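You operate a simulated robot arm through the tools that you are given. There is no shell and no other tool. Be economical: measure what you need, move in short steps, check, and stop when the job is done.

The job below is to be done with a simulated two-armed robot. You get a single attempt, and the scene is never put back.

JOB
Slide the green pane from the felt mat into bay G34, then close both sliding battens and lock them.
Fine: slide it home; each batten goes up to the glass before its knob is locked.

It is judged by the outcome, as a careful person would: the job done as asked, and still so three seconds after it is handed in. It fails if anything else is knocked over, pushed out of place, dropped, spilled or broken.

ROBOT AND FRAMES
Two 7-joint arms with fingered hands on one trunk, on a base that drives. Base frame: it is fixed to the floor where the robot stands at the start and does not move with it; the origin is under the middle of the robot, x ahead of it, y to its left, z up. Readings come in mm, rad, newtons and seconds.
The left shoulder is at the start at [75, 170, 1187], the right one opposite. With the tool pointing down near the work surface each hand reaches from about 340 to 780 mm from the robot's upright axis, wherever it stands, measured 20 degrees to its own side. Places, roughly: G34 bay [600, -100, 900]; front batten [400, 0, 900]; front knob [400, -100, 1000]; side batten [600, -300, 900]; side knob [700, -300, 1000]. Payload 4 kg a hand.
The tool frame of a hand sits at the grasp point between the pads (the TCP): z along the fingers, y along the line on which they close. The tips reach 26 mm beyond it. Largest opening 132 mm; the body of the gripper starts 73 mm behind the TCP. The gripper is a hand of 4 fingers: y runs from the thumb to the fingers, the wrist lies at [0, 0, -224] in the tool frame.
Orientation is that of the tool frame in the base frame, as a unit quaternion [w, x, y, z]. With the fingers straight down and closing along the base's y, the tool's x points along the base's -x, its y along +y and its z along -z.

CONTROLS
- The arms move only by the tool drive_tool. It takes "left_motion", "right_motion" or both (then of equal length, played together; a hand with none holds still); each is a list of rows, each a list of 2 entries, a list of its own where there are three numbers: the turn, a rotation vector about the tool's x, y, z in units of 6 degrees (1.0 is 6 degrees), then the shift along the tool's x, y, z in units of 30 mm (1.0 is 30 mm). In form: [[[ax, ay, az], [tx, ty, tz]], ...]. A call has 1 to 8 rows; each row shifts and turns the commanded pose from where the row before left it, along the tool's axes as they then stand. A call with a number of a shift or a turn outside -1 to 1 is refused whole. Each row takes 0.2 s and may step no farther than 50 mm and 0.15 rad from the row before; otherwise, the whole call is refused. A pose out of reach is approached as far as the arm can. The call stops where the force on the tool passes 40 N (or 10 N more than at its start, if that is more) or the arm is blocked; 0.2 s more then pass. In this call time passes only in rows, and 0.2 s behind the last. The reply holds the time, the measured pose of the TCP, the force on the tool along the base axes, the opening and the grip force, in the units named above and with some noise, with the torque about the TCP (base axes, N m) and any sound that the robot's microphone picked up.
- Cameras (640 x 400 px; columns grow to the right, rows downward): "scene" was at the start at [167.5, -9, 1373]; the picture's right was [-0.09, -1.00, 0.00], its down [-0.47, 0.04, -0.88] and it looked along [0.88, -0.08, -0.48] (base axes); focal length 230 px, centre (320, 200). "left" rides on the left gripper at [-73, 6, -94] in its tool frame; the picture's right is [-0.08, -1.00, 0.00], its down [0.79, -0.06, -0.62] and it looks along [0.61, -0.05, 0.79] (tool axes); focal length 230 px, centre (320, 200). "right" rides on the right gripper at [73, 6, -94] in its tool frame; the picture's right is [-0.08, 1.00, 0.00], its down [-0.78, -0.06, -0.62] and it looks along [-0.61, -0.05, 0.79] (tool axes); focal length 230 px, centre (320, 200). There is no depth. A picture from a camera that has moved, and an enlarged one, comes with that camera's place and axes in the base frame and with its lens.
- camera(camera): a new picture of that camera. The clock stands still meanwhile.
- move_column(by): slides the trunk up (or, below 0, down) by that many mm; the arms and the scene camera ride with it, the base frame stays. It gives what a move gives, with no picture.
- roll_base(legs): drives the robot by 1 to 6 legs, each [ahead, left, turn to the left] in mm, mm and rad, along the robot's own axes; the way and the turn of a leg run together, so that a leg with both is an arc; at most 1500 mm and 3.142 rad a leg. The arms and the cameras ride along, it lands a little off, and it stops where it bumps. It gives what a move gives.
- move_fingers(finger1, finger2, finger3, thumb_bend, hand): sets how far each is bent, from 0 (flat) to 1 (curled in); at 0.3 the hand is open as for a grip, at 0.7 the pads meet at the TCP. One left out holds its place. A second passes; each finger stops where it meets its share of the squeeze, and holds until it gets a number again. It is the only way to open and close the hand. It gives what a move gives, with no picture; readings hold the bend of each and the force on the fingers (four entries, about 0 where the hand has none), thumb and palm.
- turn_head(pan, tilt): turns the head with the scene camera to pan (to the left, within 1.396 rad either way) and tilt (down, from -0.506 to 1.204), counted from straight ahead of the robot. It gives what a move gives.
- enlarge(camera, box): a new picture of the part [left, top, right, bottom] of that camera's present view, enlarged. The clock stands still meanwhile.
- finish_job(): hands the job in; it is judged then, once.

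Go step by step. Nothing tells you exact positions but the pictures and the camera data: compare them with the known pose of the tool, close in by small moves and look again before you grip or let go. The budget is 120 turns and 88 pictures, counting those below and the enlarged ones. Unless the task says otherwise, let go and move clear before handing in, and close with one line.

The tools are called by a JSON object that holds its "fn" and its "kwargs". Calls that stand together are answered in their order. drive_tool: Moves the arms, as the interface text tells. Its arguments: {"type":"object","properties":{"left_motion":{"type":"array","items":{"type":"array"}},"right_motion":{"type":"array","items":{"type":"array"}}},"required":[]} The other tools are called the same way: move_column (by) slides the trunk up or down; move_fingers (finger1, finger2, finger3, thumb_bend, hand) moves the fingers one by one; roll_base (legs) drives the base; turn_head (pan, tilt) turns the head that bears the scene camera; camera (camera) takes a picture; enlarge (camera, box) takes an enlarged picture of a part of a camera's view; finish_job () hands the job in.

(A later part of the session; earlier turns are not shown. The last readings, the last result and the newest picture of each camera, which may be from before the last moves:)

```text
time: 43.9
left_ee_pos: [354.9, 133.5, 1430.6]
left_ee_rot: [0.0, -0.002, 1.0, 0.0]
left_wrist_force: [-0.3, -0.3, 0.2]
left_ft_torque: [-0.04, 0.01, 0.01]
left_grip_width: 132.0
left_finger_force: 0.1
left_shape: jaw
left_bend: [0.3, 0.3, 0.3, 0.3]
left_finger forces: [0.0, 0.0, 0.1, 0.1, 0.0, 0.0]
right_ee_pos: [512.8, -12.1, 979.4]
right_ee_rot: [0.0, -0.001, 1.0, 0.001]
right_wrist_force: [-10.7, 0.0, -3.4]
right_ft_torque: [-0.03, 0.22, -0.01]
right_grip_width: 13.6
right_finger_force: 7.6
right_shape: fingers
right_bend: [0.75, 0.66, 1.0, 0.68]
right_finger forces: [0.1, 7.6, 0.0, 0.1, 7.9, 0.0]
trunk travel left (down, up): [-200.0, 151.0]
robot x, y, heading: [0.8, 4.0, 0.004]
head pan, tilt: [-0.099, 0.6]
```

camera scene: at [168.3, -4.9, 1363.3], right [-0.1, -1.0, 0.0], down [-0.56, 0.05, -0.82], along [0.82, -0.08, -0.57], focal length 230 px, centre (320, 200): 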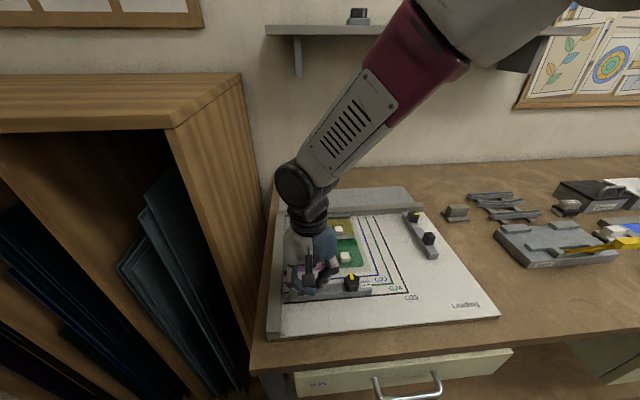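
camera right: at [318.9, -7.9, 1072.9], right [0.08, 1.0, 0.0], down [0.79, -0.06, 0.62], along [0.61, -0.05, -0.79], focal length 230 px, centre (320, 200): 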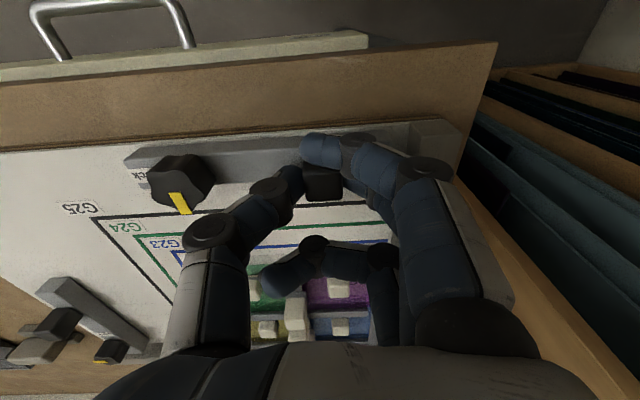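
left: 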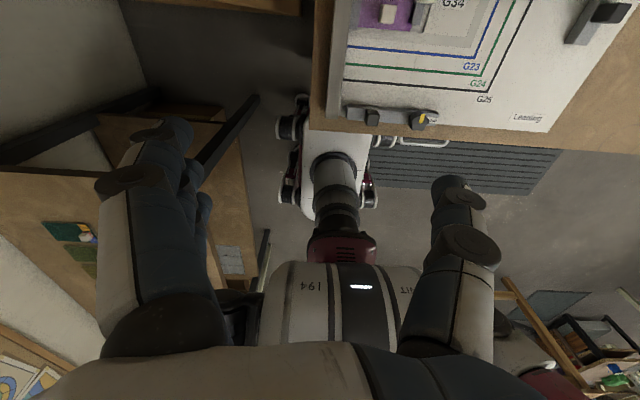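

The batten is against the glass (−8 to −11 N). I relax slightly, release, lift and look at the knob.

{"fn": "drive_tool", "kwargs": {"right_motion": [[[0, 0, 0], [0.04, 0, 0]]]}}

{"fn": "move_fingers", "kwargs": {"hand": "right", "finger1": 0.54, "finger2": 0.54, "thumb_bend": 0.54}}

{"fn": "drive_tool", "kwargs": {"right_motion": [[[0, 0, 0], [0, 0, -0.5]], [[0, 0, 0], [0, 0, -1]], [[0, 0, 0], [0, 0, -1]], [[0, 0, 0], [0, -1, 0]], [[0, 0, 0], [0, -1, 0]], [[0, 0, 0], [0, -0.8, 0]]]}}

{"fn": "move_fingers", "kwargs": {"hand": "right", "finger1": 1.0}}

{"fn": "camera", "kwargs": {"camera": "right"}}

{"fn": "enlarge", "kwargs": {"camera": "scene", "box": [268, 215, 396, 295]}}

```text
time: 44.3
left_ee_pos: [354.7, 134.2, 1431.6]
left_ee_rot: [-0.001, -0.002, 1.0, 0.0]
left_wrist_force: [-0.8, -0.1, -0.2]
left_ft_torque: [-0.01, -0.02, -0.01]
left_grip_width: 132.1
left_finger_force: 0.1
left_shape: jaw
left_bend: [0.3, 0.3, 0.3, 0.3]
left_finger forces: [0.0, 0.0, 0.1, 0.1, 0.1, 0.0]
right_ee_pos: [512.4, -12.9, 981.0]
right_ee_rot: [0.001, 0.0, 1.0, 0.0]
right_wrist_force: [-9.2, -0.6, -3.3]
right_ft_torque: [0.01, 0.17, 0.02]
right_grip_width: 13.5
right_finger_force: 7.6
right_shape: fingers
right_bend: [0.75, 0.66, 1.0, 0.68]
right_finger forces: [0.0, 7.7, 0.0, 0.0, 7.9, 0.0]
trunk travel left (down, up): [-200.0, 151.0]
robot x, y, heading: [2.1, 3.4, 0.005]
head pan, tilt: [-0.099, 0.6]
```

```text
time: 45.3
left_ee_pos: [355.6, 133.3, 1430.7]
left_ee_rot: [-0.001, -0.002, 1.0, 0.0]
left_wrist_force: [-0.7, 0.2, -0.1]
left_ft_torque: [-0.05, 0.02, 0.01]
left_grip_width: 132.0
left_finger_force: 0.2
left_shape: jaw
left_bend: [0.3, 0.3, 0.3, 0.3]
left_finger forces: [0.0, 0.0, 0.1, 0.0, 0.0, 0.1]
right_ee_pos: [512.7, -12.8, 979.9]
right_ee_rot: [0.001, 0.0, 1.0, 0.001]
right_wrist_force: [0.4, -0.1, -0.1]
right_ft_torque: [0.0, -0.01, 0.0]
right_grip_width: 57.0
right_finger_force: 0.1
right_shape: fingers
right_bend: [0.54, 0.54, 1.0, 0.54]
right_finger forces: [0.0, 0.0, 0.1, 0.0, 0.1, 0.0]
trunk travel left (down, up): [-200.0, 151.0]
robot x, y, heading: [0.4, 2.5, 0.006]
head pan, tilt: [-0.099, 0.6]
```

```text
time: 46.7
left_ee_pos: [354.9, 132.5, 1431.0]
left_ee_rot: [-0.001, -0.002, 1.0, 0.0]
left_wrist_force: [-0.7, 0.0, -0.3]
left_ft_torque: [0.0, 0.0, 0.02]
left_grip_width: 132.1
left_finger_force: 0.1
left_shape: jaw
left_bend: [0.3, 0.3, 0.3, 0.3]
left_finger forces: [0.0, 0.0, 0.0, 0.0, 0.0, 0.0]
right_ee_pos: [513.1, -99.2, 1055.2]
right_ee_rot: [0.001, 0.0, 1.0, 0.001]
right_wrist_force: [-0.5, -0.5, 0.0]
right_ft_torque: [0.0, -0.02, 0.02]
right_grip_width: 57.2
right_finger_force: 0.0
right_shape: fingers
right_bend: [0.54, 0.54, 1.0, 0.54]
right_finger forces: [0.1, 0.0, 0.0, 0.0, 0.0, 0.0]
trunk travel left (down, up): [-200.0, 151.0]
robot x, y, heading: [2.6, 7.4, 0.001]
head pan, tilt: [-0.099, 0.6]
```

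```text
time: 47.7
left_ee_pos: [354.4, 133.8, 1430.7]
left_ee_rot: [0.0, -0.003, 1.0, 0.0]
left_wrist_force: [0.0, -0.4, 0.0]
left_ft_torque: [-0.02, -0.02, -0.01]
left_grip_width: 132.0
left_finger_force: 0.1
left_shape: jaw
left_bend: [0.3, 0.3, 0.3, 0.3]
left_finger forces: [0.1, 0.1, 0.1, 0.0, 0.0, 0.1]
right_ee_pos: [512.6, -97.1, 1055.9]
right_ee_rot: [0.0, 0.0, 1.0, 0.002]
right_wrist_force: [-0.1, 0.4, 0.4]
right_ft_torque: [0.01, 0.02, -0.03]
right_grip_width: 45.2
right_finger_force: 0.2
right_shape: fingers
right_bend: [1.0, 0.54, 1.0, 0.54]
right_finger forces: [0.0, 0.1, 0.0, 0.1, 0.1, 0.1]
trunk travel left (down, up): [-200.0, 151.0]
robot x, y, heading: [2.3, 2.6, 0.005]
head pan, tilt: [-0.099, 0.6]
```

```text
39 pictures are left
camera right: at [439.2, -91.4, 1149.1], right [0.08, 1.0, 0.0], down [0.78, -0.06, 0.62], along [0.62, -0.05, -0.79], focal length 230 px, centre (320, 200)
```

right: 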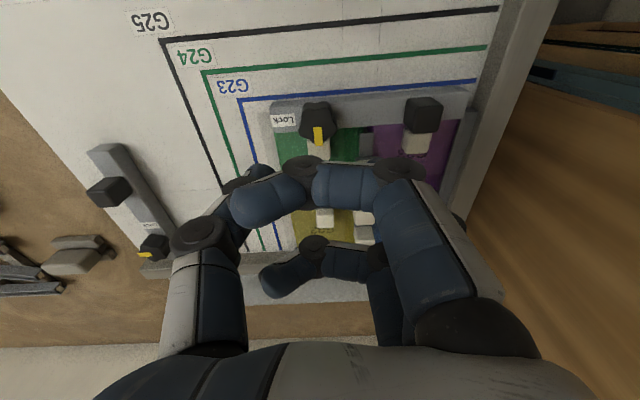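

```text
5.00 times, centred on (332, 255) of scene
camera zoom: at [166.8, -5.0, 1363.6], right [-0.1, -1.0, 0.0], down [-0.56, 0.05, -0.83], along [0.82, -0.08, -0.56], focal length 1152 px, centre (260, -75)
```

zoom: 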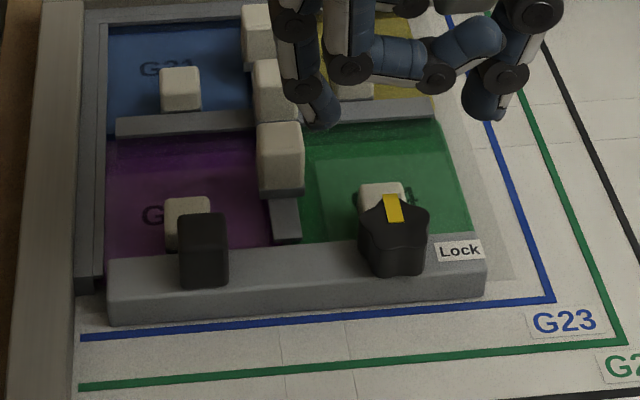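

Knob is near (508,−98.5), about 32 mm wide, pointer toward +x with "Lock" to the right (−y), so a quarter turn clockwise. I'll pre-rotate the hand −45°, centred above the knob.

{"fn": "drive_tool", "kwargs": {"right_motion": [[[0, 0, 0], [0.15, 0, 0]], [[0, 0, -1], [0, 0, 0]], [[0, 0, -1], [0, 0, 0]], [[0, 0, -1], [0, 0, 0]], [[0, 0, -1], [0, 0, 0]], [[0, 0, -1], [0, 0, 0]], [[0, 0, -1], [0, 0, 0]], [[0, 0, -1], [0, 0, 0]]]}}

{"fn": "drive_tool", "kwargs": {"right_motion": [[[0, 0, 0], [0, 0, 0.8]], [[0, 0, 0], [0, 0, 0.8]]]}}

{"fn": "camera", "kwargs": {"camera": "right"}}

{"fn": "enlarge", "kwargs": {"camera": "scene", "box": [288, 215, 400, 285]}}

```text
time: 49.5
left_ee_pos: [356.4, 131.7, 1430.8]
left_ee_rot: [-0.001, -0.003, 1.0, 0.0]
left_wrist_force: [-0.6, -0.2, 0.2]
left_ft_torque: [0.0, 0.02, 0.03]
left_grip_width: 131.9
left_finger_force: 0.1
left_shape: jaw
left_bend: [0.3, 0.3, 0.3, 0.3]
left_finger forces: [0.0, 0.0, 0.0, 0.0, 0.0, 0.0]
right_ee_pos: [507.7, -95.9, 1053.6]
right_ee_rot: [0.0, -0.359, 0.933, 0.001]
right_wrist_force: [-0.1, 0.8, -0.3]
right_ft_torque: [-0.01, 0.03, -0.04]
right_grip_width: 45.2
right_finger_force: 0.1
right_shape: fingers
right_bend: [1.0, 0.54, 1.0, 0.54]
right_finger forces: [0.0, 0.0, 0.1, 0.1, 0.0, 0.0]
trunk travel left (down, up): [-200.0, 151.0]
robot x, y, heading: [-1.5, 3.4, 0.005]
head pan, tilt: [-0.099, 0.6]
```

```text
time: 50.1
left_ee_pos: [355.1, 133.8, 1430.5]
left_ee_rot: [-0.001, -0.002, 1.0, -0.001]
left_wrist_force: [-0.6, 0.3, -0.6]
left_ft_torque: [0.04, -0.01, 0.0]
left_grip_width: 131.7
left_finger_force: 0.0
left_shape: jaw
left_bend: [0.3, 0.3, 0.3, 0.3]
left_finger forces: [0.0, 0.1, 0.1, 0.0, 0.1, 0.1]
right_ee_pos: [509.9, -96.2, 1003.7]
right_ee_rot: [0.001, -0.359, 0.934, 0.001]
right_wrist_force: [-0.1, 0.5, -0.1]
right_ft_torque: [-0.01, 0.02, 0.01]
right_grip_width: 45.4
right_finger_force: 0.0
right_shape: fingers
right_bend: [1.0, 0.54, 1.0, 0.54]
right_finger forces: [0.1, 0.1, 0.1, 0.0, 0.1, 0.1]
trunk travel left (down, up): [-200.0, 151.0]
robot x, y, heading: [0.3, 4.8, 0.005]
head pan, tilt: [-0.099, 0.6]
```

```text
37 pictures are left
camera right: at [449.8, -141.6, 1098.3], right [-0.61, 0.79, 0.0], down [0.62, 0.48, 0.62], along [0.49, 0.38, -0.79], focal length 230 px, centre (320, 200)
```

right: 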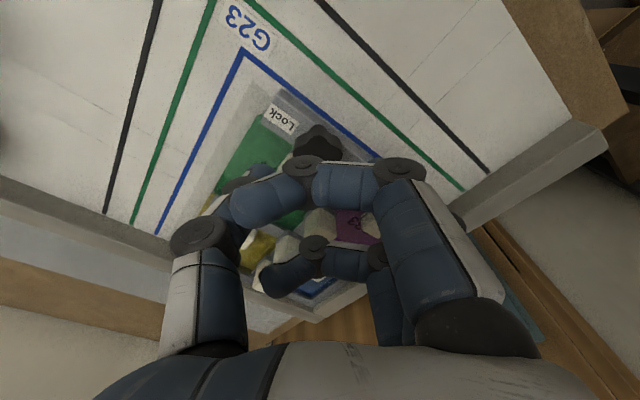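

```text
5.71 times, centred on (344, 250) of scene
camera zoom: at [167.1, -4.9, 1363.5], right [-0.1, -1.0, 0.0], down [-0.56, 0.05, -0.82], along [0.82, -0.08, -0.57], focal length 1317 px, centre (183, -86)
```

zoom: 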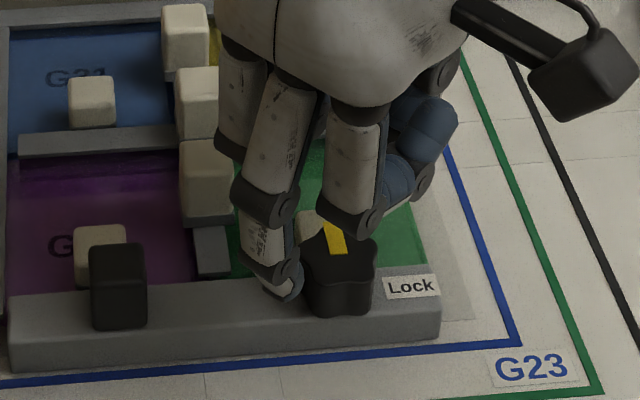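

Fingers straddle the knob. I nudge to centre, lower to just above the pane handle level, and grip.

{"fn": "drive_tool", "kwargs": {"right_motion": [[[0, 0, 0], [0.08, -0.04, 0.35]], [[0, 0, 0], [0, 0, 0.38]]]}}

{"fn": "move_fingers", "kwargs": {"hand": "right", "finger2": 0.72, "thumb_bend": 0.72}}

{"fn": "enlarge", "kwargs": {"camera": "scene", "box": [288, 215, 400, 285]}}

```text
time: 50.7
left_ee_pos: [355.9, 134.3, 1430.7]
left_ee_rot: [-0.001, -0.003, 1.0, 0.0]
left_wrist_force: [-0.2, 0.1, 0.9]
left_ft_torque: [0.01, 0.02, -0.02]
left_grip_width: 131.9
left_finger_force: 0.1
left_shape: jaw
left_bend: [0.3, 0.3, 0.3, 0.3]
left_finger forces: [0.0, 0.1, 0.0, 0.0, 0.0, 0.1]
right_ee_pos: [507.3, -99.5, 982.7]
right_ee_rot: [0.001, -0.359, 0.934, 0.001]
right_wrist_force: [0.0, 0.6, -1.3]
right_ft_torque: [-0.01, 0.01, 0.0]
right_grip_width: 45.0
right_finger_force: 0.0
right_shape: fingers
right_bend: [1.0, 0.54, 1.0, 0.54]
right_finger forces: [0.0, 0.1, 0.0, 0.1, 0.1, 0.1]
trunk travel left (down, up): [-200.0, 151.0]
robot x, y, heading: [2.4, -0.8, -0.003]
head pan, tilt: [-0.099, 0.6]
```

```text
time: 51.7
left_ee_pos: [356.0, 133.4, 1430.5]
left_ee_rot: [-0.001, -0.003, 1.0, 0.001]
left_wrist_force: [0.3, 0.6, 0.7]
left_ft_torque: [0.04, 0.01, 0.02]
left_grip_width: 131.9
left_finger_force: 0.1
left_shape: jaw
left_bend: [0.3, 0.3, 0.3, 0.3]
left_finger forces: [0.0, 0.0, 0.1, 0.0, 0.1, 0.0]
right_ee_pos: [507.8, -100.1, 981.4]
right_ee_rot: [0.001, -0.358, 0.934, 0.001]
right_wrist_force: [-0.7, -4.6, -6.0]
right_ft_torque: [-0.02, 0.04, 0.02]
right_grip_width: 40.8
right_finger_force: 10.6
right_shape: fingers
right_bend: [1.0, 0.63, 1.0, 0.66]
right_finger forces: [0.0, 9.0, 0.0, 0.1, 11.8, 0.0]
trunk travel left (down, up): [-200.0, 151.0]
robot x, y, heading: [3.3, 5.8, -0.001]
head pan, tilt: [-0.099, 0.6]
```

```text
5.71 times, centred on (344, 250) of scene
camera zoom: at [167.2, -5.7, 1363.5], right [-0.1, -1.0, 0.0], down [-0.56, 0.05, -0.82], along [0.82, -0.08, -0.57], focal length 1317 px, centre (183, -86)
```

zoom: 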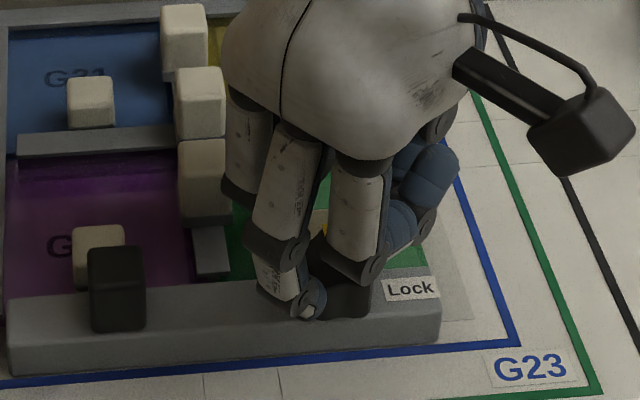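

Gripped. Turning clockwise in steps.

{"fn": "drive_tool", "kwargs": {"right_motion": [[[0, 0, 1], [0, 0, 0]], [[0, 0, 1], [0, 0, 0]], [[0, 0, 1], [0, 0, 0]], [[0, 0, 1], [0, 0, 0]], [[0, 0, 1], [0, 0, 0]], [[0, 0, 1], [0, 0, 0]], [[0, 0, 1], [0, 0, 0]], [[0, 0, 1], [0, 0, 0]]]}}

{"fn": "enlarge", "kwargs": {"camera": "scene", "box": [288, 215, 400, 285]}}

```text
time: 53.5
left_ee_pos: [356.3, 134.1, 1430.8]
left_ee_rot: [-0.001, -0.003, 1.0, 0.001]
left_wrist_force: [0.2, 0.7, 0.0]
left_ft_torque: [-0.02, 0.0, 0.03]
left_grip_width: 131.9
left_finger_force: 0.0
left_shape: jaw
left_bend: [0.3, 0.3, 0.3, 0.3]
left_finger forces: [0.1, 0.0, 0.0, 0.1, 0.0, 0.0]
right_ee_pos: [506.7, -101.1, 984.6]
right_ee_rot: [-0.001, 0.053, 0.999, 0.001]
right_wrist_force: [-0.8, 0.4, -9.1]
right_ft_torque: [0.02, 0.03, 0.0]
right_grip_width: 40.8
right_finger_force: 9.3
right_shape: fingers
right_bend: [1.0, 0.62, 1.0, 0.66]
right_finger forces: [0.1, 9.4, 0.0, 0.0, 9.0, 0.0]
trunk travel left (down, up): [-200.0, 151.0]
robot x, y, heading: [2.8, 5.0, 0.004]
head pan, tilt: [-0.099, 0.6]
```

```text
5.71 times, centred on (344, 250) of scene
camera zoom: at [167.3, -5.0, 1363.5], right [-0.1, -1.0, 0.0], down [-0.56, 0.05, -0.82], along [0.82, -0.08, -0.57], focal length 1317 px, centre (183, -86)
```

zoom: 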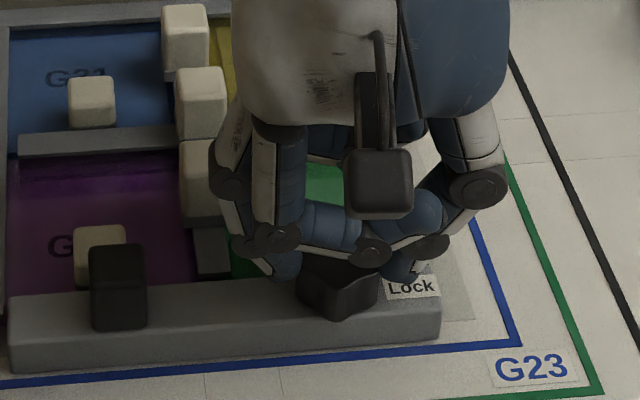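

{"fn": "drive_tool", "kwargs": {"right_motion": [[[0, 0, 1], [0, 0, 0]], [[0, 0, 1], [0, 0, 0]], [[0, 0, 1], [0, 0, 0]], [[0, 0, 1], [0, 0, 0]], [[0, 0, 1], [0, 0, 0]], [[0, 0, 1], [0, 0, 0]], [[0, 0, 1], [0, 0, 0]]]}}

{"fn": "enlarge", "kwargs": {"camera": "scene", "box": [288, 215, 400, 285]}}

```text
time: 55.1
left_ee_pos: [356.0, 133.1, 1430.8]
left_ee_rot: [0.001, -0.003, 1.0, -0.001]
left_wrist_force: [-0.1, 0.3, -0.5]
left_ft_torque: [0.0, -0.04, 0.0]
left_grip_width: 132.0
left_finger_force: 0.1
left_shape: jaw
left_bend: [0.3, 0.3, 0.3, 0.3]
left_finger forces: [0.0, 0.0, 0.1, 0.1, 0.0, 0.0]
right_ee_pos: [506.8, -100.3, 983.9]
right_ee_rot: [-0.001, 0.407, 0.914, 0.0]
right_wrist_force: [-2.7, 5.7, -5.5]
right_ft_torque: [0.09, 0.05, 0.07]
right_grip_width: 40.5
right_finger_force: 8.9
right_shape: fingers
right_bend: [1.0, 0.62, 1.0, 0.66]
right_finger forces: [0.1, 10.1, 0.0, 0.0, 8.4, 0.1]
trunk travel left (down, up): [-200.0, 151.0]
robot x, y, heading: [2.2, 3.7, 0.0]
head pan, tilt: [-0.099, 0.6]
```

```text
5.71 times, centred on (344, 250) of scene
camera zoom: at [166.9, -4.4, 1363.6], right [-0.1, -1.0, 0.0], down [-0.56, 0.05, -0.83], along [0.82, -0.08, -0.56], focal length 1317 px, centre (183, -86)
```

zoom: 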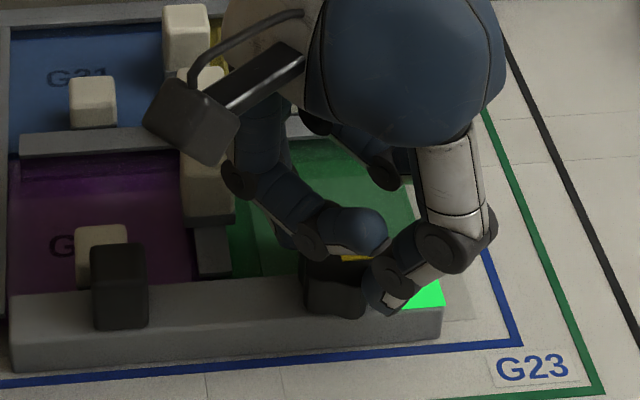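

The "Lock" tag has lit green. I release and lift to verify.

{"fn": "move_fingers", "kwargs": {"hand": "right", "finger2": 0.54, "thumb_bend": 0.54}}

{"fn": "drive_tool", "kwargs": {"right_motion": [[[0, 0, 0], [0, 0, -0.6]], [[0, 0, 0], [0, 0, -1]], [[0, 0, 0], [0, 0, -1]]]}}

{"fn": "enlarge", "kwargs": {"camera": "scene", "box": [276, 200, 452, 310]}}

```text
time: 56.1
left_ee_pos: [356.3, 133.5, 1431.3]
left_ee_rot: [-0.001, -0.003, 1.0, 0.0]
left_wrist_force: [0.4, 0.1, 0.4]
left_ft_torque: [-0.01, 0.0, 0.04]
left_grip_width: 131.8
left_finger_force: 0.0
left_shape: jaw
left_bend: [0.3, 0.3, 0.3, 0.3]
left_finger forces: [0.1, 0.0, 0.0, 0.0, 0.0, 0.0]
right_ee_pos: [506.9, -100.0, 983.4]
right_ee_rot: [-0.001, 0.407, 0.913, 0.0]
right_wrist_force: [0.2, 0.2, -0.3]
right_ft_torque: [0.0, 0.0, -0.05]
right_grip_width: 45.1
right_finger_force: 0.1
right_shape: fingers
right_bend: [1.0, 0.54, 1.0, 0.54]
right_finger forces: [0.0, 0.1, 0.1, 0.0, 0.0, 0.0]
trunk travel left (down, up): [-200.0, 151.0]
robot x, y, heading: [1.8, 5.2, 0.0]
head pan, tilt: [-0.099, 0.6]
```

```text
time: 56.9
left_ee_pos: [353.9, 133.5, 1430.1]
left_ee_rot: [0.0, -0.003, 1.0, 0.0]
left_wrist_force: [-0.2, -0.1, -0.6]
left_ft_torque: [0.01, -0.04, -0.01]
left_grip_width: 132.2
left_finger_force: 0.0
left_shape: jaw
left_bend: [0.3, 0.3, 0.3, 0.3]
left_finger forces: [0.1, 0.0, 0.1, 0.0, 0.0, 0.1]
right_ee_pos: [506.0, -100.4, 1063.1]
right_ee_rot: [0.0, 0.406, 0.914, 0.0]
right_wrist_force: [-0.5, 0.0, 0.0]
right_ft_torque: [-0.01, 0.02, -0.02]
right_grip_width: 45.2
right_finger_force: 0.1
right_shape: fingers
right_bend: [1.0, 0.54, 1.0, 0.54]
right_finger forces: [0.1, 0.0, 0.0, 0.0, 0.1, 0.0]
trunk travel left (down, up): [-200.0, 151.0]
robot x, y, heading: [0.3, 2.9, 0.002]
head pan, tilt: [-0.099, 0.6]
```

```text
3.64 times, centred on (364, 255) of scene
camera zoom: at [166.2, -5.1, 1363.7], right [-0.1, -1.0, 0.0], down [-0.56, 0.05, -0.83], along [0.82, -0.08, -0.56], focal length 838 px, centre (160, 0)
```

zoom: 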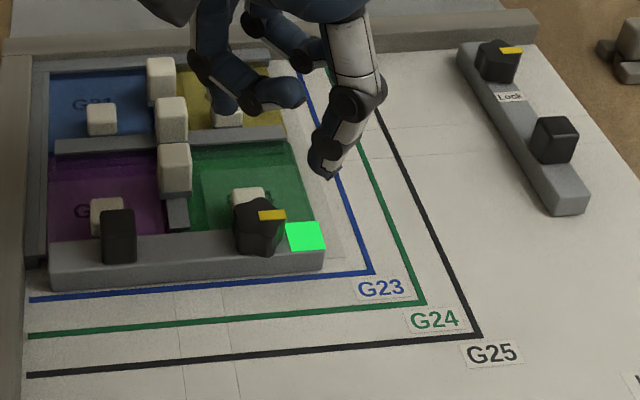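

Front batten is locked with the pointer at Lock. Now to the side batten: block near (560,−315), knob near (642,−311); it must travel ~170 mm toward +y. I rotate the hand back and move over the block.

{"fn": "drive_tool", "kwargs": {"right_motion": [[[0, 0, -1], [0, 0, 0]], [[0, 0, -1], [0, 0, 0]], [[0, 0, -1], [0, 0, 0]], [[0, 0, -1], [0, 0, 0]], [[0, 0, -1], [0, 0, 0]], [[0, 0, -1], [0, 0, 0]], [[0, 0, -1], [0, 0, 0]], [[0, 0, -1], [0, 0, 0]]]}}

{"fn": "drive_tool", "kwargs": {"right_motion": [[[0, 0, 0], [-0.22, -0.9, 0]], [[0, 0, 0], [-0.22, -0.9, 0]], [[0, 0, 0], [-0.22, -0.9, 0]], [[0, 0, 0], [-0.22, -0.9, 0]], [[0, 0, 0], [-0.22, -0.9, 0]], [[0, 0, 0], [-0.22, -0.9, 0]], [[0, 0, 0], [-0.22, -0.9, 0]], [[0, 0, 0], [-0.22, -0.9, 0]]]}}

{"fn": "camera", "kwargs": {"camera": "right"}}

{"fn": "enlarge", "kwargs": {"camera": "scene", "box": [340, 190, 468, 270]}}

```text
time: 58.7
left_ee_pos: [355.5, 133.2, 1431.2]
left_ee_rot: [0.0, -0.002, 1.0, 0.001]
left_wrist_force: [-0.8, -0.4, 0.3]
left_ft_torque: [0.01, -0.02, 0.01]
left_grip_width: 131.8
left_finger_force: 0.0
left_shape: jaw
left_bend: [0.3, 0.3, 0.3, 0.3]
left_finger forces: [0.1, 0.0, 0.0, 0.0, 0.1, 0.0]
right_ee_pos: [506.7, -99.8, 1062.1]
right_ee_rot: [0.0, -0.001, 1.0, 0.002]
right_wrist_force: [-0.1, -0.3, -0.8]
right_ft_torque: [0.02, -0.01, 0.01]
right_grip_width: 45.2
right_finger_force: 0.1
right_shape: fingers
right_bend: [1.0, 0.54, 1.0, 0.54]
right_finger forces: [0.1, 0.1, 0.0, 0.0, 0.1, 0.0]
trunk travel left (down, up): [-200.0, 151.0]
robot x, y, heading: [1.8, 3.8, 0.003]
head pan, tilt: [-0.099, 0.6]
```

```text
time: 60.5
left_ee_pos: [355.7, 133.7, 1430.2]
left_ee_rot: [-0.001, -0.003, 1.0, 0.001]
left_wrist_force: [0.3, 0.2, -0.6]
left_ft_torque: [0.0, -0.01, 0.0]
left_grip_width: 131.9
left_finger_force: 0.1
left_shape: jaw
left_bend: [0.3, 0.3, 0.3, 0.3]
left_finger forces: [0.1, 0.0, 0.0, 0.0, 0.0, 0.0]
right_ee_pos: [559.7, -315.1, 1062.3]
right_ee_rot: [0.0, 0.0, 1.0, 0.002]
right_wrist_force: [-0.1, 0.1, -0.1]
right_ft_torque: [0.02, 0.01, -0.03]
right_grip_width: 45.0
right_finger_force: 0.0
right_shape: fingers
right_bend: [1.0, 0.54, 1.0, 0.54]
right_finger forces: [0.0, 0.0, 0.1, 0.1, 0.1, 0.0]
trunk travel left (down, up): [-200.0, 151.0]
robot x, y, heading: [5.0, 4.3, 0.001]
head pan, tilt: [-0.099, 0.6]
```

```text
31 pictures are left
camera right: at [486.2, -309.8, 1155.8], right [0.08, 1.0, 0.0], down [0.78, -0.06, 0.62], along [0.61, -0.05, -0.79], focal length 230 px, centre (320, 200)
```

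right: 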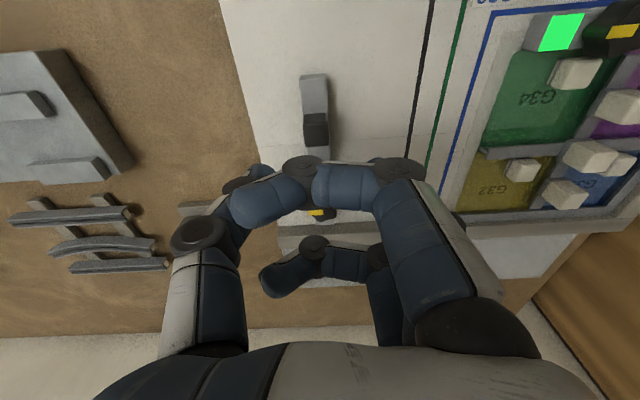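

```text
5.00 times, centred on (404, 230) of scene
camera zoom: at [167.0, -5.6, 1363.6], right [-0.1, -1.0, 0.0], down [-0.56, 0.05, -0.82], along [0.82, -0.08, -0.57], focal length 1152 px, centre (-100, 50)
```

zoom: 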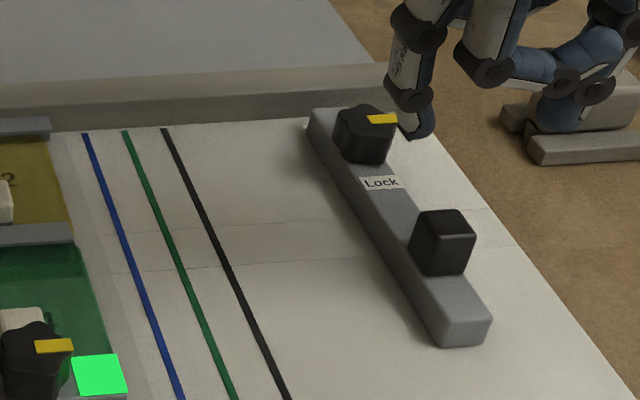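

Block at about (561,−316), right under the TCP. Descending and pinching along y with thumb on the −y side.

{"fn": "drive_tool", "kwargs": {"right_motion": [[[0, 0, 0], [-0.03, -0.03, 0.8]], [[0, 0, 0], [0, 0, 0.8]], [[0, 0, 0], [0, 0, 0.7]], [[0, 0, 0], [0, 0, 0.4]]]}}

{"fn": "enlarge", "kwargs": {"camera": "scene", "box": [360, 180, 488, 260]}}

```text
time: 61.5
left_ee_pos: [355.4, 133.8, 1430.8]
left_ee_rot: [-0.001, -0.002, 1.0, 0.0]
left_wrist_force: [-0.5, 0.4, 0.6]
left_ft_torque: [-0.02, -0.03, 0.03]
left_grip_width: 132.0
left_finger_force: 0.1
left_shape: jaw
left_bend: [0.3, 0.3, 0.3, 0.3]
left_finger forces: [0.0, 0.1, 0.0, 0.0, 0.0, 0.0]
right_ee_pos: [562.2, -317.0, 980.4]
right_ee_rot: [0.0, 0.0, 1.0, 0.001]
right_wrist_force: [0.4, -0.8, -0.5]
right_ft_torque: [-0.04, -0.01, -0.03]
right_grip_width: 45.2
right_finger_force: 0.1
right_shape: fingers
right_bend: [1.0, 0.54, 1.0, 0.54]
right_finger forces: [0.1, 0.1, 0.1, 0.0, 0.1, 0.0]
trunk travel left (down, up): [-200.0, 151.0]
robot x, y, heading: [0.4, 4.4, 0.006]
head pan, tilt: [-0.099, 0.6]
```

```text
5.00 times, centred on (424, 220) of scene
camera zoom: at [167.0, -5.0, 1363.6], right [-0.1, -1.0, 0.0], down [-0.56, 0.05, -0.82], along [0.82, -0.08, -0.57], focal length 1152 px, centre (-200, 100)
```

zoom: 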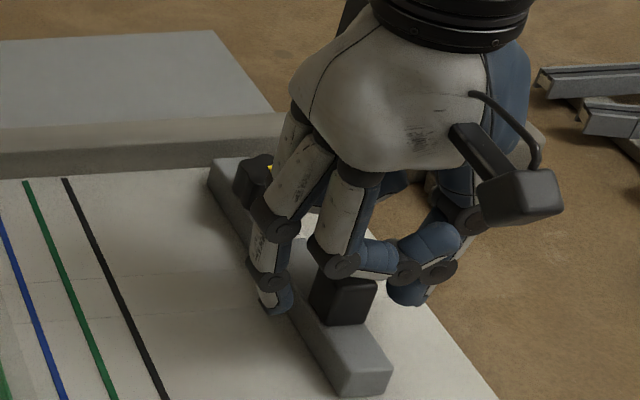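

{"fn": "move_fingers", "kwargs": {"hand": "right", "finger2": 0.72, "thumb_bend": 0.72}}

{"fn": "drive_tool", "kwargs": {"right_motion": [[[0, 0, 0], [0, 0.2, 0]], [[0, 0, 0], [0, 0.4, 0]], [[0, 0, 0], [0, 0.6, 0]], [[0, 0, 0], [0, 0.6, 0]]]}}

{"fn": "camera", "kwargs": {"camera": "scene"}}

```text
time: 62.5
left_ee_pos: [356.0, 133.2, 1430.3]
left_ee_rot: [0.0, -0.002, 1.0, 0.001]
left_wrist_force: [-0.3, -0.3, -0.5]
left_ft_torque: [-0.02, 0.0, 0.0]
left_grip_width: 131.7
left_finger_force: 0.1
left_shape: jaw
left_bend: [0.3, 0.3, 0.3, 0.3]
left_finger forces: [0.0, 0.0, 0.0, 0.0, 0.1, 0.0]
right_ee_pos: [561.9, -316.4, 979.7]
right_ee_rot: [0.0, 0.0, 1.0, 0.001]
right_wrist_force: [-1.8, -1.1, -6.1]
right_ft_torque: [0.02, 0.03, -0.02]
right_grip_width: 39.9
right_finger_force: 7.4
right_shape: fingers
right_bend: [1.0, 0.67, 1.0, 0.67]
right_finger forces: [0.0, 7.2, 0.1, 0.0, 7.6, 0.0]
trunk travel left (down, up): [-200.0, 151.0]
robot x, y, heading: [2.1, 2.2, 0.006]
head pan, tilt: [-0.099, 0.6]
```

```text
time: 63.5
left_ee_pos: [355.3, 134.0, 1430.5]
left_ee_rot: [-0.001, -0.002, 1.0, 0.001]
left_wrist_force: [-0.1, 0.7, 0.1]
left_ft_torque: [0.0, -0.04, -0.01]
left_grip_width: 132.0
left_finger_force: 0.0
left_shape: jaw
left_bend: [0.3, 0.3, 0.3, 0.3]
left_finger forces: [0.0, 0.0, 0.0, 0.0, 0.1, 0.0]
right_ee_pos: [561.2, -261.7, 980.4]
right_ee_rot: [0.0, 0.0, 1.0, 0.001]
right_wrist_force: [2.0, 1.8, -6.3]
right_ft_torque: [0.04, -0.03, -0.02]
right_grip_width: 39.8
right_finger_force: 6.3
right_shape: fingers
right_bend: [1.0, 0.66, 1.0, 0.67]
right_finger forces: [0.0, 7.5, 0.0, 0.0, 6.4, 0.0]
trunk travel left (down, up): [-200.0, 151.0]
robot x, y, heading: [0.3, 3.7, 0.002]
head pan, tilt: [-0.099, 0.6]
```

```text
28 pictures are left
camera scene: at [167.4, -4.5, 1363.5], right [-0.1, -1.0, 0.0], down [-0.56, 0.05, -0.82], along [0.82, -0.08, -0.57], focal length 230 px, centre (320, 200)
```

scene: 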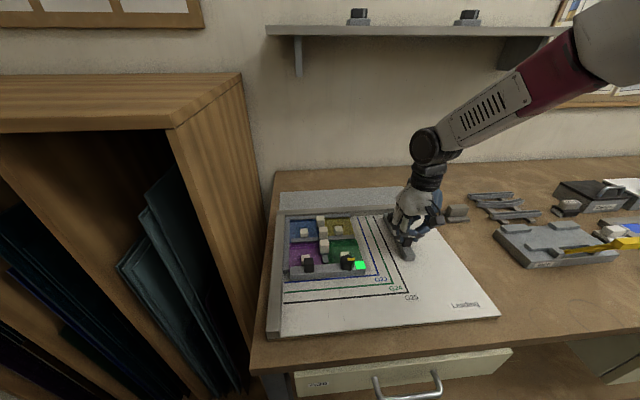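

Sliding well. Continue to y≈−175.

{"fn": "drive_tool", "kwargs": {"right_motion": [[[0, 0, 0], [0, 0.6, 0]], [[0, 0, 0], [0, 0.6, 0]], [[0, 0, 0], [0, 0.6, 0]], [[0, 0, 0], [0, 0.6, 0]], [[0, 0, 0], [0, 0.4, 0]]]}}

{"fn": "enlarge", "kwargs": {"camera": "scene", "box": [296, 195, 424, 275]}}

```text
time: 64.7
left_ee_pos: [356.3, 132.7, 1430.1]
left_ee_rot: [0.0, -0.002, 1.0, 0.0]
left_wrist_force: [0.4, -0.2, -0.1]
left_ft_torque: [0.02, -0.01, -0.01]
left_grip_width: 132.1
left_finger_force: 0.0
left_shape: jaw
left_bend: [0.3, 0.3, 0.3, 0.3]
left_finger forces: [0.0, 0.1, 0.0, 0.1, 0.1, 0.0]
right_ee_pos: [562.6, -178.0, 980.8]
right_ee_rot: [0.0, 0.0, 1.0, 0.001]
right_wrist_force: [2.2, 0.7, -4.5]
right_ft_torque: [0.06, -0.07, 0.0]
right_grip_width: 39.9
right_finger_force: 7.5
right_shape: fingers
right_bend: [1.0, 0.67, 1.0, 0.68]
right_finger forces: [0.0, 7.7, 0.1, 0.1, 7.1, 0.1]
trunk travel left (down, up): [-200.0, 151.0]
robot x, y, heading: [4.9, 3.3, 0.007]
head pan, tilt: [-0.099, 0.6]
```

```text
5.00 times, centred on (360, 235) of scene
camera zoom: at [167.4, -5.0, 1363.5], right [-0.1, -1.0, 0.0], down [-0.56, 0.05, -0.82], along [0.82, -0.08, -0.57], focal length 1152 px, centre (120, 25)
```

zoom: 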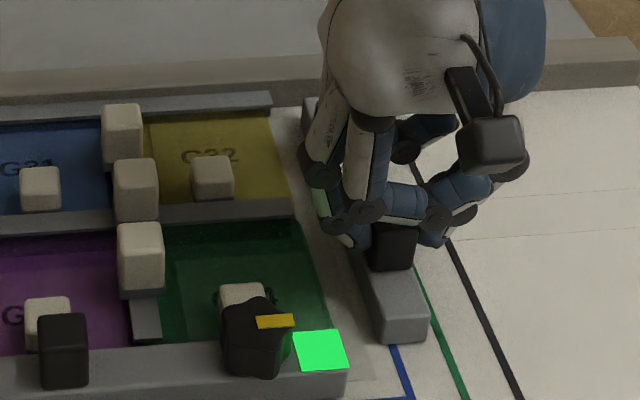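

{"fn": "drive_tool", "kwargs": {"right_motion": [[[0, 0, 0], [0, 0.3, 0]], [[0, 0, 0], [0, 0.2, 0]]]}}

{"fn": "drive_tool", "kwargs": {"right_motion": [[[0, 0, 0], [0, 0.1, 0]]]}}

{"fn": "drive_tool", "kwargs": {"right_motion": [[[0, 0, 0], [0, 0.1, 0]]]}}

{"fn": "enlarge", "kwargs": {"camera": "scene", "box": [296, 195, 424, 275]}}

```text
time: 65.3
left_ee_pos: [355.4, 133.8, 1431.1]
left_ee_rot: [-0.001, -0.002, 1.0, 0.0]
left_wrist_force: [0.2, -0.3, 0.0]
left_ft_torque: [0.01, -0.01, 0.02]
left_grip_width: 132.1
left_finger_force: 0.1
left_shape: jaw
left_bend: [0.3, 0.3, 0.3, 0.3]
left_finger forces: [0.1, 0.1, 0.0, 0.0, 0.0, 0.0]
right_ee_pos: [561.1, -164.1, 980.4]
right_ee_rot: [0.0, -0.001, 1.0, 0.001]
right_wrist_force: [3.2, 0.5, -3.2]
right_ft_torque: [0.02, -0.1, -0.01]
right_grip_width: 40.1
right_finger_force: 7.7
right_shape: fingers
right_bend: [1.0, 0.67, 1.0, 0.68]
right_finger forces: [0.1, 7.7, 0.0, 0.1, 7.1, 0.1]
trunk travel left (down, up): [-200.0, 151.0]
robot x, y, heading: [2.5, 8.1, 0.004]
head pan, tilt: [-0.099, 0.6]
```

```text
time: 65.7
left_ee_pos: [356.0, 133.9, 1430.9]
left_ee_rot: [0.0, -0.002, 1.0, 0.0]
left_wrist_force: [0.3, -0.5, 0.8]
left_ft_torque: [-0.02, -0.01, -0.02]
left_grip_width: 131.8
left_finger_force: 0.1
left_shape: jaw
left_bend: [0.3, 0.3, 0.3, 0.3]
left_finger forces: [0.0, 0.0, 0.1, 0.0, 0.0, 0.0]
right_ee_pos: [561.2, -161.5, 980.5]
right_ee_rot: [0.0, -0.001, 1.0, 0.001]
right_wrist_force: [3.9, -0.8, -2.2]
right_ft_torque: [0.0, -0.1, 0.02]
right_grip_width: 39.9
right_finger_force: 7.7
right_shape: fingers
right_bend: [1.0, 0.67, 1.0, 0.68]
right_finger forces: [0.0, 7.1, 0.0, 0.0, 8.2, 0.1]
trunk travel left (down, up): [-200.0, 151.0]
robot x, y, heading: [2.8, 3.6, 0.007]
head pan, tilt: [-0.099, 0.6]
```

```text
time: 66.1
left_ee_pos: [356.1, 133.7, 1430.4]
left_ee_rot: [-0.001, -0.003, 1.0, 0.001]
left_wrist_force: [0.7, 0.2, 0.1]
left_ft_torque: [0.01, -0.01, 0.02]
left_grip_width: 131.8
left_finger_force: 0.0
left_shape: jaw
left_bend: [0.3, 0.3, 0.3, 0.3]
left_finger forces: [0.0, 0.1, 0.0, 0.1, 0.0, 0.0]
right_ee_pos: [560.8, -159.4, 979.9]
right_ee_rot: [-0.001, 0.001, 1.0, 0.0]
right_wrist_force: [3.8, -0.5, -0.6]
right_ft_torque: [0.03, -0.11, 0.01]
right_grip_width: 39.9
right_finger_force: 7.6
right_shape: fingers
right_bend: [1.0, 0.67, 1.0, 0.68]
right_finger forces: [0.0, 7.2, 0.1, 0.1, 8.2, 0.1]
trunk travel left (down, up): [-200.0, 151.0]
robot x, y, heading: [3.2, 3.4, 0.003]
head pan, tilt: [-0.099, 0.6]
```

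```text
5.00 times, centred on (360, 235) of scene
camera zoom: at [167.4, -4.9, 1363.5], right [-0.1, -1.0, 0.0], down [-0.56, 0.05, -0.82], along [0.82, -0.08, -0.57], focal length 1152 px, centre (120, 25)
```

zoom: 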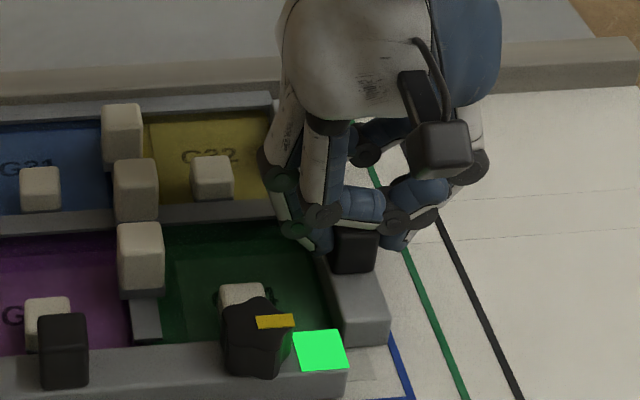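

{"fn": "drive_tool", "kwargs": {"right_motion": [[[0, 0, 0], [0, 0.09, 0]]]}}

{"fn": "drive_tool", "kwargs": {"right_motion": [[[0, 0, 0], [0, 0.08, 0]]]}}

{"fn": "drive_tool", "kwargs": {"right_motion": [[[0, 0, 0], [0, 0.08, 0]]]}}

```text
time: 66.5
left_ee_pos: [355.9, 133.3, 1432.3]
left_ee_rot: [-0.001, -0.002, 1.0, 0.002]
left_wrist_force: [-0.4, 0.4, 0.0]
left_ft_torque: [-0.01, 0.0, 0.01]
left_grip_width: 131.7
left_finger_force: 0.1
left_shape: jaw
left_bend: [0.3, 0.3, 0.3, 0.3]
left_finger forces: [0.0, 0.1, 0.1, 0.1, 0.1, 0.0]
right_ee_pos: [562.3, -156.9, 980.0]
right_ee_rot: [0.0, 0.0, 1.0, 0.001]
right_wrist_force: [3.1, -5.2, -0.8]
right_ft_torque: [-0.1, -0.08, -0.01]
right_grip_width: 40.0
right_finger_force: 8.1
right_shape: fingers
right_bend: [1.0, 0.67, 1.0, 0.68]
right_finger forces: [0.0, 5.8, 0.0, 0.0, 11.0, 0.1]
trunk travel left (down, up): [-200.0, 151.0]
robot x, y, heading: [2.8, 3.3, 0.004]
head pan, tilt: [-0.099, 0.6]
```

```text
time: 66.9
left_ee_pos: [357.1, 132.2, 1430.2]
left_ee_rot: [0.0, -0.003, 1.0, 0.001]
left_wrist_force: [-0.4, -0.5, -0.2]
left_ft_torque: [0.02, 0.0, 0.01]
left_grip_width: 131.8
left_finger_force: 0.0
left_shape: jaw
left_bend: [0.3, 0.3, 0.3, 0.3]
left_finger forces: [0.0, 0.1, 0.0, 0.0, 0.0, 0.0]
right_ee_pos: [560.5, -154.4, 981.6]
right_ee_rot: [0.0, -0.001, 1.0, 0.0]
right_wrist_force: [4.0, -9.1, -0.8]
right_ft_torque: [-0.23, -0.06, 0.0]
right_grip_width: 40.0
right_finger_force: 8.9
right_shape: fingers
right_bend: [1.0, 0.68, 1.0, 0.68]
right_finger forces: [0.1, 4.3, 0.0, 0.0, 13.7, 0.0]
trunk travel left (down, up): [-200.0, 151.0]
robot x, y, heading: [1.0, 4.9, 0.007]
head pan, tilt: [-0.099, 0.6]
```

```text
time: 67.3
left_ee_pos: [355.6, 131.6, 1430.5]
left_ee_rot: [-0.001, -0.003, 1.0, 0.001]
left_wrist_force: [0.0, 0.5, 0.1]
left_ft_torque: [-0.01, 0.01, -0.03]
left_grip_width: 131.9
left_finger_force: 0.1
left_shape: jaw
left_bend: [0.3, 0.3, 0.3, 0.3]
left_finger forces: [0.1, 0.0, 0.0, 0.1, 0.0, 0.0]
right_ee_pos: [561.2, -152.2, 982.9]
right_ee_rot: [0.001, 0.0, 1.0, 0.001]
right_wrist_force: [3.7, -12.2, 2.2]
right_ft_torque: [-0.35, -0.09, 0.06]
right_grip_width: 40.3
right_finger_force: 9.7
right_shape: fingers
right_bend: [1.0, 0.69, 1.0, 0.67]
right_finger forces: [0.0, 3.4, 0.1, 0.0, 15.8, 0.0]
trunk travel left (down, up): [-200.0, 151.0]
robot x, y, heading: [2.1, 5.3, 0.006]
head pan, tilt: [-0.099, 0.6]
```

Firm contact (−12 N). Relax slightly, release, lift, and look at the joint and knob.

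{"fn": "drive_tool", "kwargs": {"right_motion": [[[0, 0, 0], [0, -0.06, 0]]]}}

{"fn": "move_fingers", "kwargs": {"hand": "right", "finger2": 0.55, "thumb_bend": 0.55}}

{"fn": "drive_tool", "kwargs": {"right_motion": [[[0, 0, 0], [0, 0, -0.6]], [[0, 0, 0], [0, 0, -1]], [[0, 0, 0], [0, 0, -1]], [[0, 0, 0], [-0.8, 0, 0]], [[0, 0, 0], [-0.9, 0, 0]], [[0, 0, 0], [-0.9, 0, 0]]]}}

{"fn": "enlarge", "kwargs": {"camera": "scene", "box": [296, 195, 424, 275]}}

{"fn": "camera", "kwargs": {"camera": "right"}}

```text
time: 67.7
left_ee_pos: [355.7, 133.9, 1430.7]
left_ee_rot: [-0.001, -0.002, 1.0, 0.001]
left_wrist_force: [-0.5, -0.3, -0.3]
left_ft_torque: [0.02, 0.0, -0.01]
left_grip_width: 131.8
left_finger_force: 0.0
left_shape: jaw
left_bend: [0.3, 0.3, 0.3, 0.3]
left_finger forces: [0.0, 0.0, 0.1, 0.1, 0.0, 0.0]
right_ee_pos: [562.1, -152.2, 981.4]
right_ee_rot: [0.0, 0.0, 1.0, 0.002]
right_wrist_force: [4.1, -8.6, 1.0]
right_ft_torque: [-0.22, -0.1, 0.04]
right_grip_width: 40.7
right_finger_force: 8.8
right_shape: fingers
right_bend: [1.0, 0.69, 1.0, 0.67]
right_finger forces: [0.1, 4.4, 0.0, 0.0, 13.1, 0.1]
trunk travel left (down, up): [-200.0, 151.0]
robot x, y, heading: [3.9, 4.6, 0.005]
head pan, tilt: [-0.099, 0.6]
```

```text
time: 68.7
left_ee_pos: [355.7, 133.4, 1431.4]
left_ee_rot: [-0.001, -0.003, 1.0, 0.0]
left_wrist_force: [0.2, 0.1, -0.2]
left_ft_torque: [0.02, -0.04, 0.01]
left_grip_width: 132.1
left_finger_force: 0.0
left_shape: jaw
left_bend: [0.3, 0.3, 0.3, 0.3]
left_finger forces: [0.1, 0.1, 0.0, 0.1, 0.0, 0.0]
right_ee_pos: [561.0, -150.7, 982.5]
right_ee_rot: [0.0, -0.001, 1.0, 0.001]
right_wrist_force: [0.0, 0.0, -0.7]
right_ft_torque: [-0.01, 0.03, -0.04]
right_grip_width: 44.6
right_finger_force: 0.1
right_shape: fingers
right_bend: [1.0, 0.55, 1.0, 0.55]
right_finger forces: [0.0, 0.1, 0.0, 0.0, 0.1, 0.0]
trunk travel left (down, up): [-200.0, 151.0]
robot x, y, heading: [2.6, 0.5, 0.009]
head pan, tilt: [-0.099, 0.6]
```

```text
time: 70.1
left_ee_pos: [355.9, 133.1, 1430.2]
left_ee_rot: [-0.002, -0.002, 1.0, 0.001]
left_wrist_force: [-0.4, 0.3, -0.7]
left_ft_torque: [0.0, -0.02, 0.0]
left_grip_width: 132.0
left_finger_force: 0.1
left_shape: jaw
left_bend: [0.3, 0.3, 0.3, 0.3]
left_finger forces: [0.1, 0.1, 0.0, 0.0, 0.1, 0.1]
right_ee_pos: [637.7, -151.7, 1059.9]
right_ee_rot: [0.001, 0.001, 1.0, 0.001]
right_wrist_force: [-0.3, -0.2, -0.3]
right_ft_torque: [-0.02, -0.01, 0.0]
right_grip_width: 44.5
right_finger_force: 0.2
right_shape: fingers
right_bend: [1.0, 0.55, 1.0, 0.55]
right_finger forces: [0.1, 0.0, 0.1, 0.1, 0.1, 0.1]
trunk travel left (down, up): [-200.0, 151.0]
robot x, y, heading: [1.0, 0.6, 0.002]
head pan, tilt: [-0.099, 0.6]
```

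```text
5.00 times, centred on (360, 235) of scene
camera zoom: at [167.8, -4.9, 1363.4], right [-0.1, -1.0, 0.0], down [-0.56, 0.05, -0.82], along [0.82, -0.08, -0.57], focal length 1152 px, centre (120, 25)
```

zoom: 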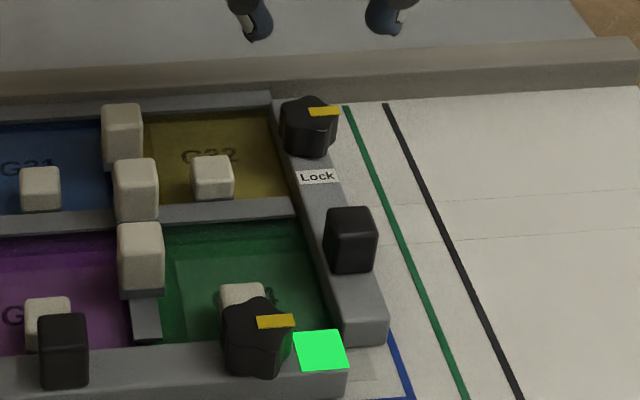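

```text
24 pictures are left
camera right: at [564.7, -145.8, 1153.4], right [0.08, 1.0, 0.0], down [0.79, -0.06, 0.62], along [0.61, -0.05, -0.79], focal length 230 px, centre (320, 200)
```

right: 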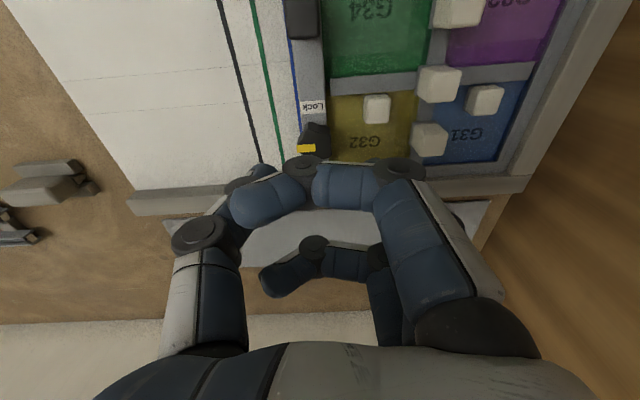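

Side batten is flush to the glass. Knob at about (644.5,−152.5), pointer at −y, Lock toward −x: again a clockwise quarter turn. Centre, pre-rotate −42°, and descend partway.

{"fn": "drive_tool", "kwargs": {"right_motion": [[[0, 0, 0], [-0.22, -0.03, 0]], [[0, 0, -1], [0, 0, 0]], [[0, 0, -1], [0, 0, 0]], [[0, 0, -1], [0, 0, 0]], [[0, 0, -1], [0, 0, 0]], [[0, 0, -1], [0, 0, 0]], [[0, 0, -1], [0, 0, 0]], [[0, 0, -1], [0, 0, 0]]]}}

{"fn": "drive_tool", "kwargs": {"right_motion": [[[0, 0, 0], [0, 0, 0.8]], [[0, 0, 0], [0, 0, 0.9]]]}}

{"fn": "enlarge", "kwargs": {"camera": "scene", "box": [312, 185, 408, 245]}}

```text
time: 71.9
left_ee_pos: [356.0, 133.2, 1431.4]
left_ee_rot: [-0.001, -0.003, 1.0, 0.001]
left_wrist_force: [-0.4, 0.0, 0.3]
left_ft_torque: [0.04, -0.04, 0.02]
left_grip_width: 131.5
left_finger_force: 0.0
left_shape: jaw
left_bend: [0.3, 0.3, 0.3, 0.3]
left_finger forces: [0.0, 0.0, 0.0, 0.1, 0.1, 0.0]
right_ee_pos: [645.5, -153.6, 1059.4]
right_ee_rot: [0.0, -0.359, 0.933, 0.001]
right_wrist_force: [0.1, 0.3, 0.1]
right_ft_torque: [0.01, 0.01, 0.0]
right_grip_width: 44.9
right_finger_force: 0.1
right_shape: fingers
right_bend: [1.0, 0.55, 1.0, 0.55]
right_finger forces: [0.1, 0.0, 0.0, 0.0, 0.1, 0.0]
trunk travel left (down, up): [-200.0, 151.0]
robot x, y, heading: [-0.2, 3.0, 0.003]
head pan, tilt: [-0.099, 0.6]
```

```text
time: 72.5
left_ee_pos: [355.9, 132.9, 1430.3]
left_ee_rot: [-0.001, -0.003, 1.0, 0.0]
left_wrist_force: [0.1, -0.1, -1.1]
left_ft_torque: [0.03, 0.01, 0.01]
left_grip_width: 131.7
left_finger_force: 0.1
left_shape: jaw
left_bend: [0.3, 0.3, 0.3, 0.3]
left_finger forces: [0.0, 0.0, 0.0, 0.0, 0.0, 0.0]
right_ee_pos: [645.8, -152.8, 1008.3]
right_ee_rot: [0.001, -0.36, 0.933, 0.0]
right_wrist_force: [0.5, -1.1, -0.6]
right_ft_torque: [0.01, -0.03, -0.01]
right_grip_width: 44.7
right_finger_force: 0.1
right_shape: fingers
right_bend: [1.0, 0.55, 1.0, 0.55]
right_finger forces: [0.1, 0.1, 0.0, 0.0, 0.0, 0.1]
trunk travel left (down, up): [-200.0, 151.0]
robot x, y, heading: [4.3, 2.6, 0.004]
head pan, tilt: [-0.099, 0.6]
```

```text
6.67 times, centred on (360, 215) of scene
camera zoom: at [167.2, -5.0, 1363.5], right [-0.1, -1.0, 0.0], down [-0.56, 0.05, -0.82], along [0.82, -0.08, -0.57], focal length 1536 px, centre (53, 100)
```

zoom: 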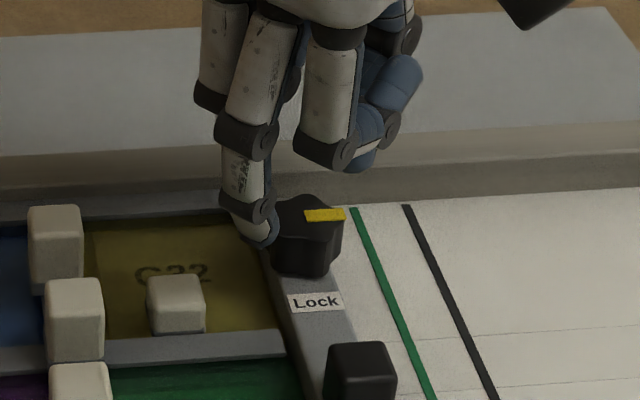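

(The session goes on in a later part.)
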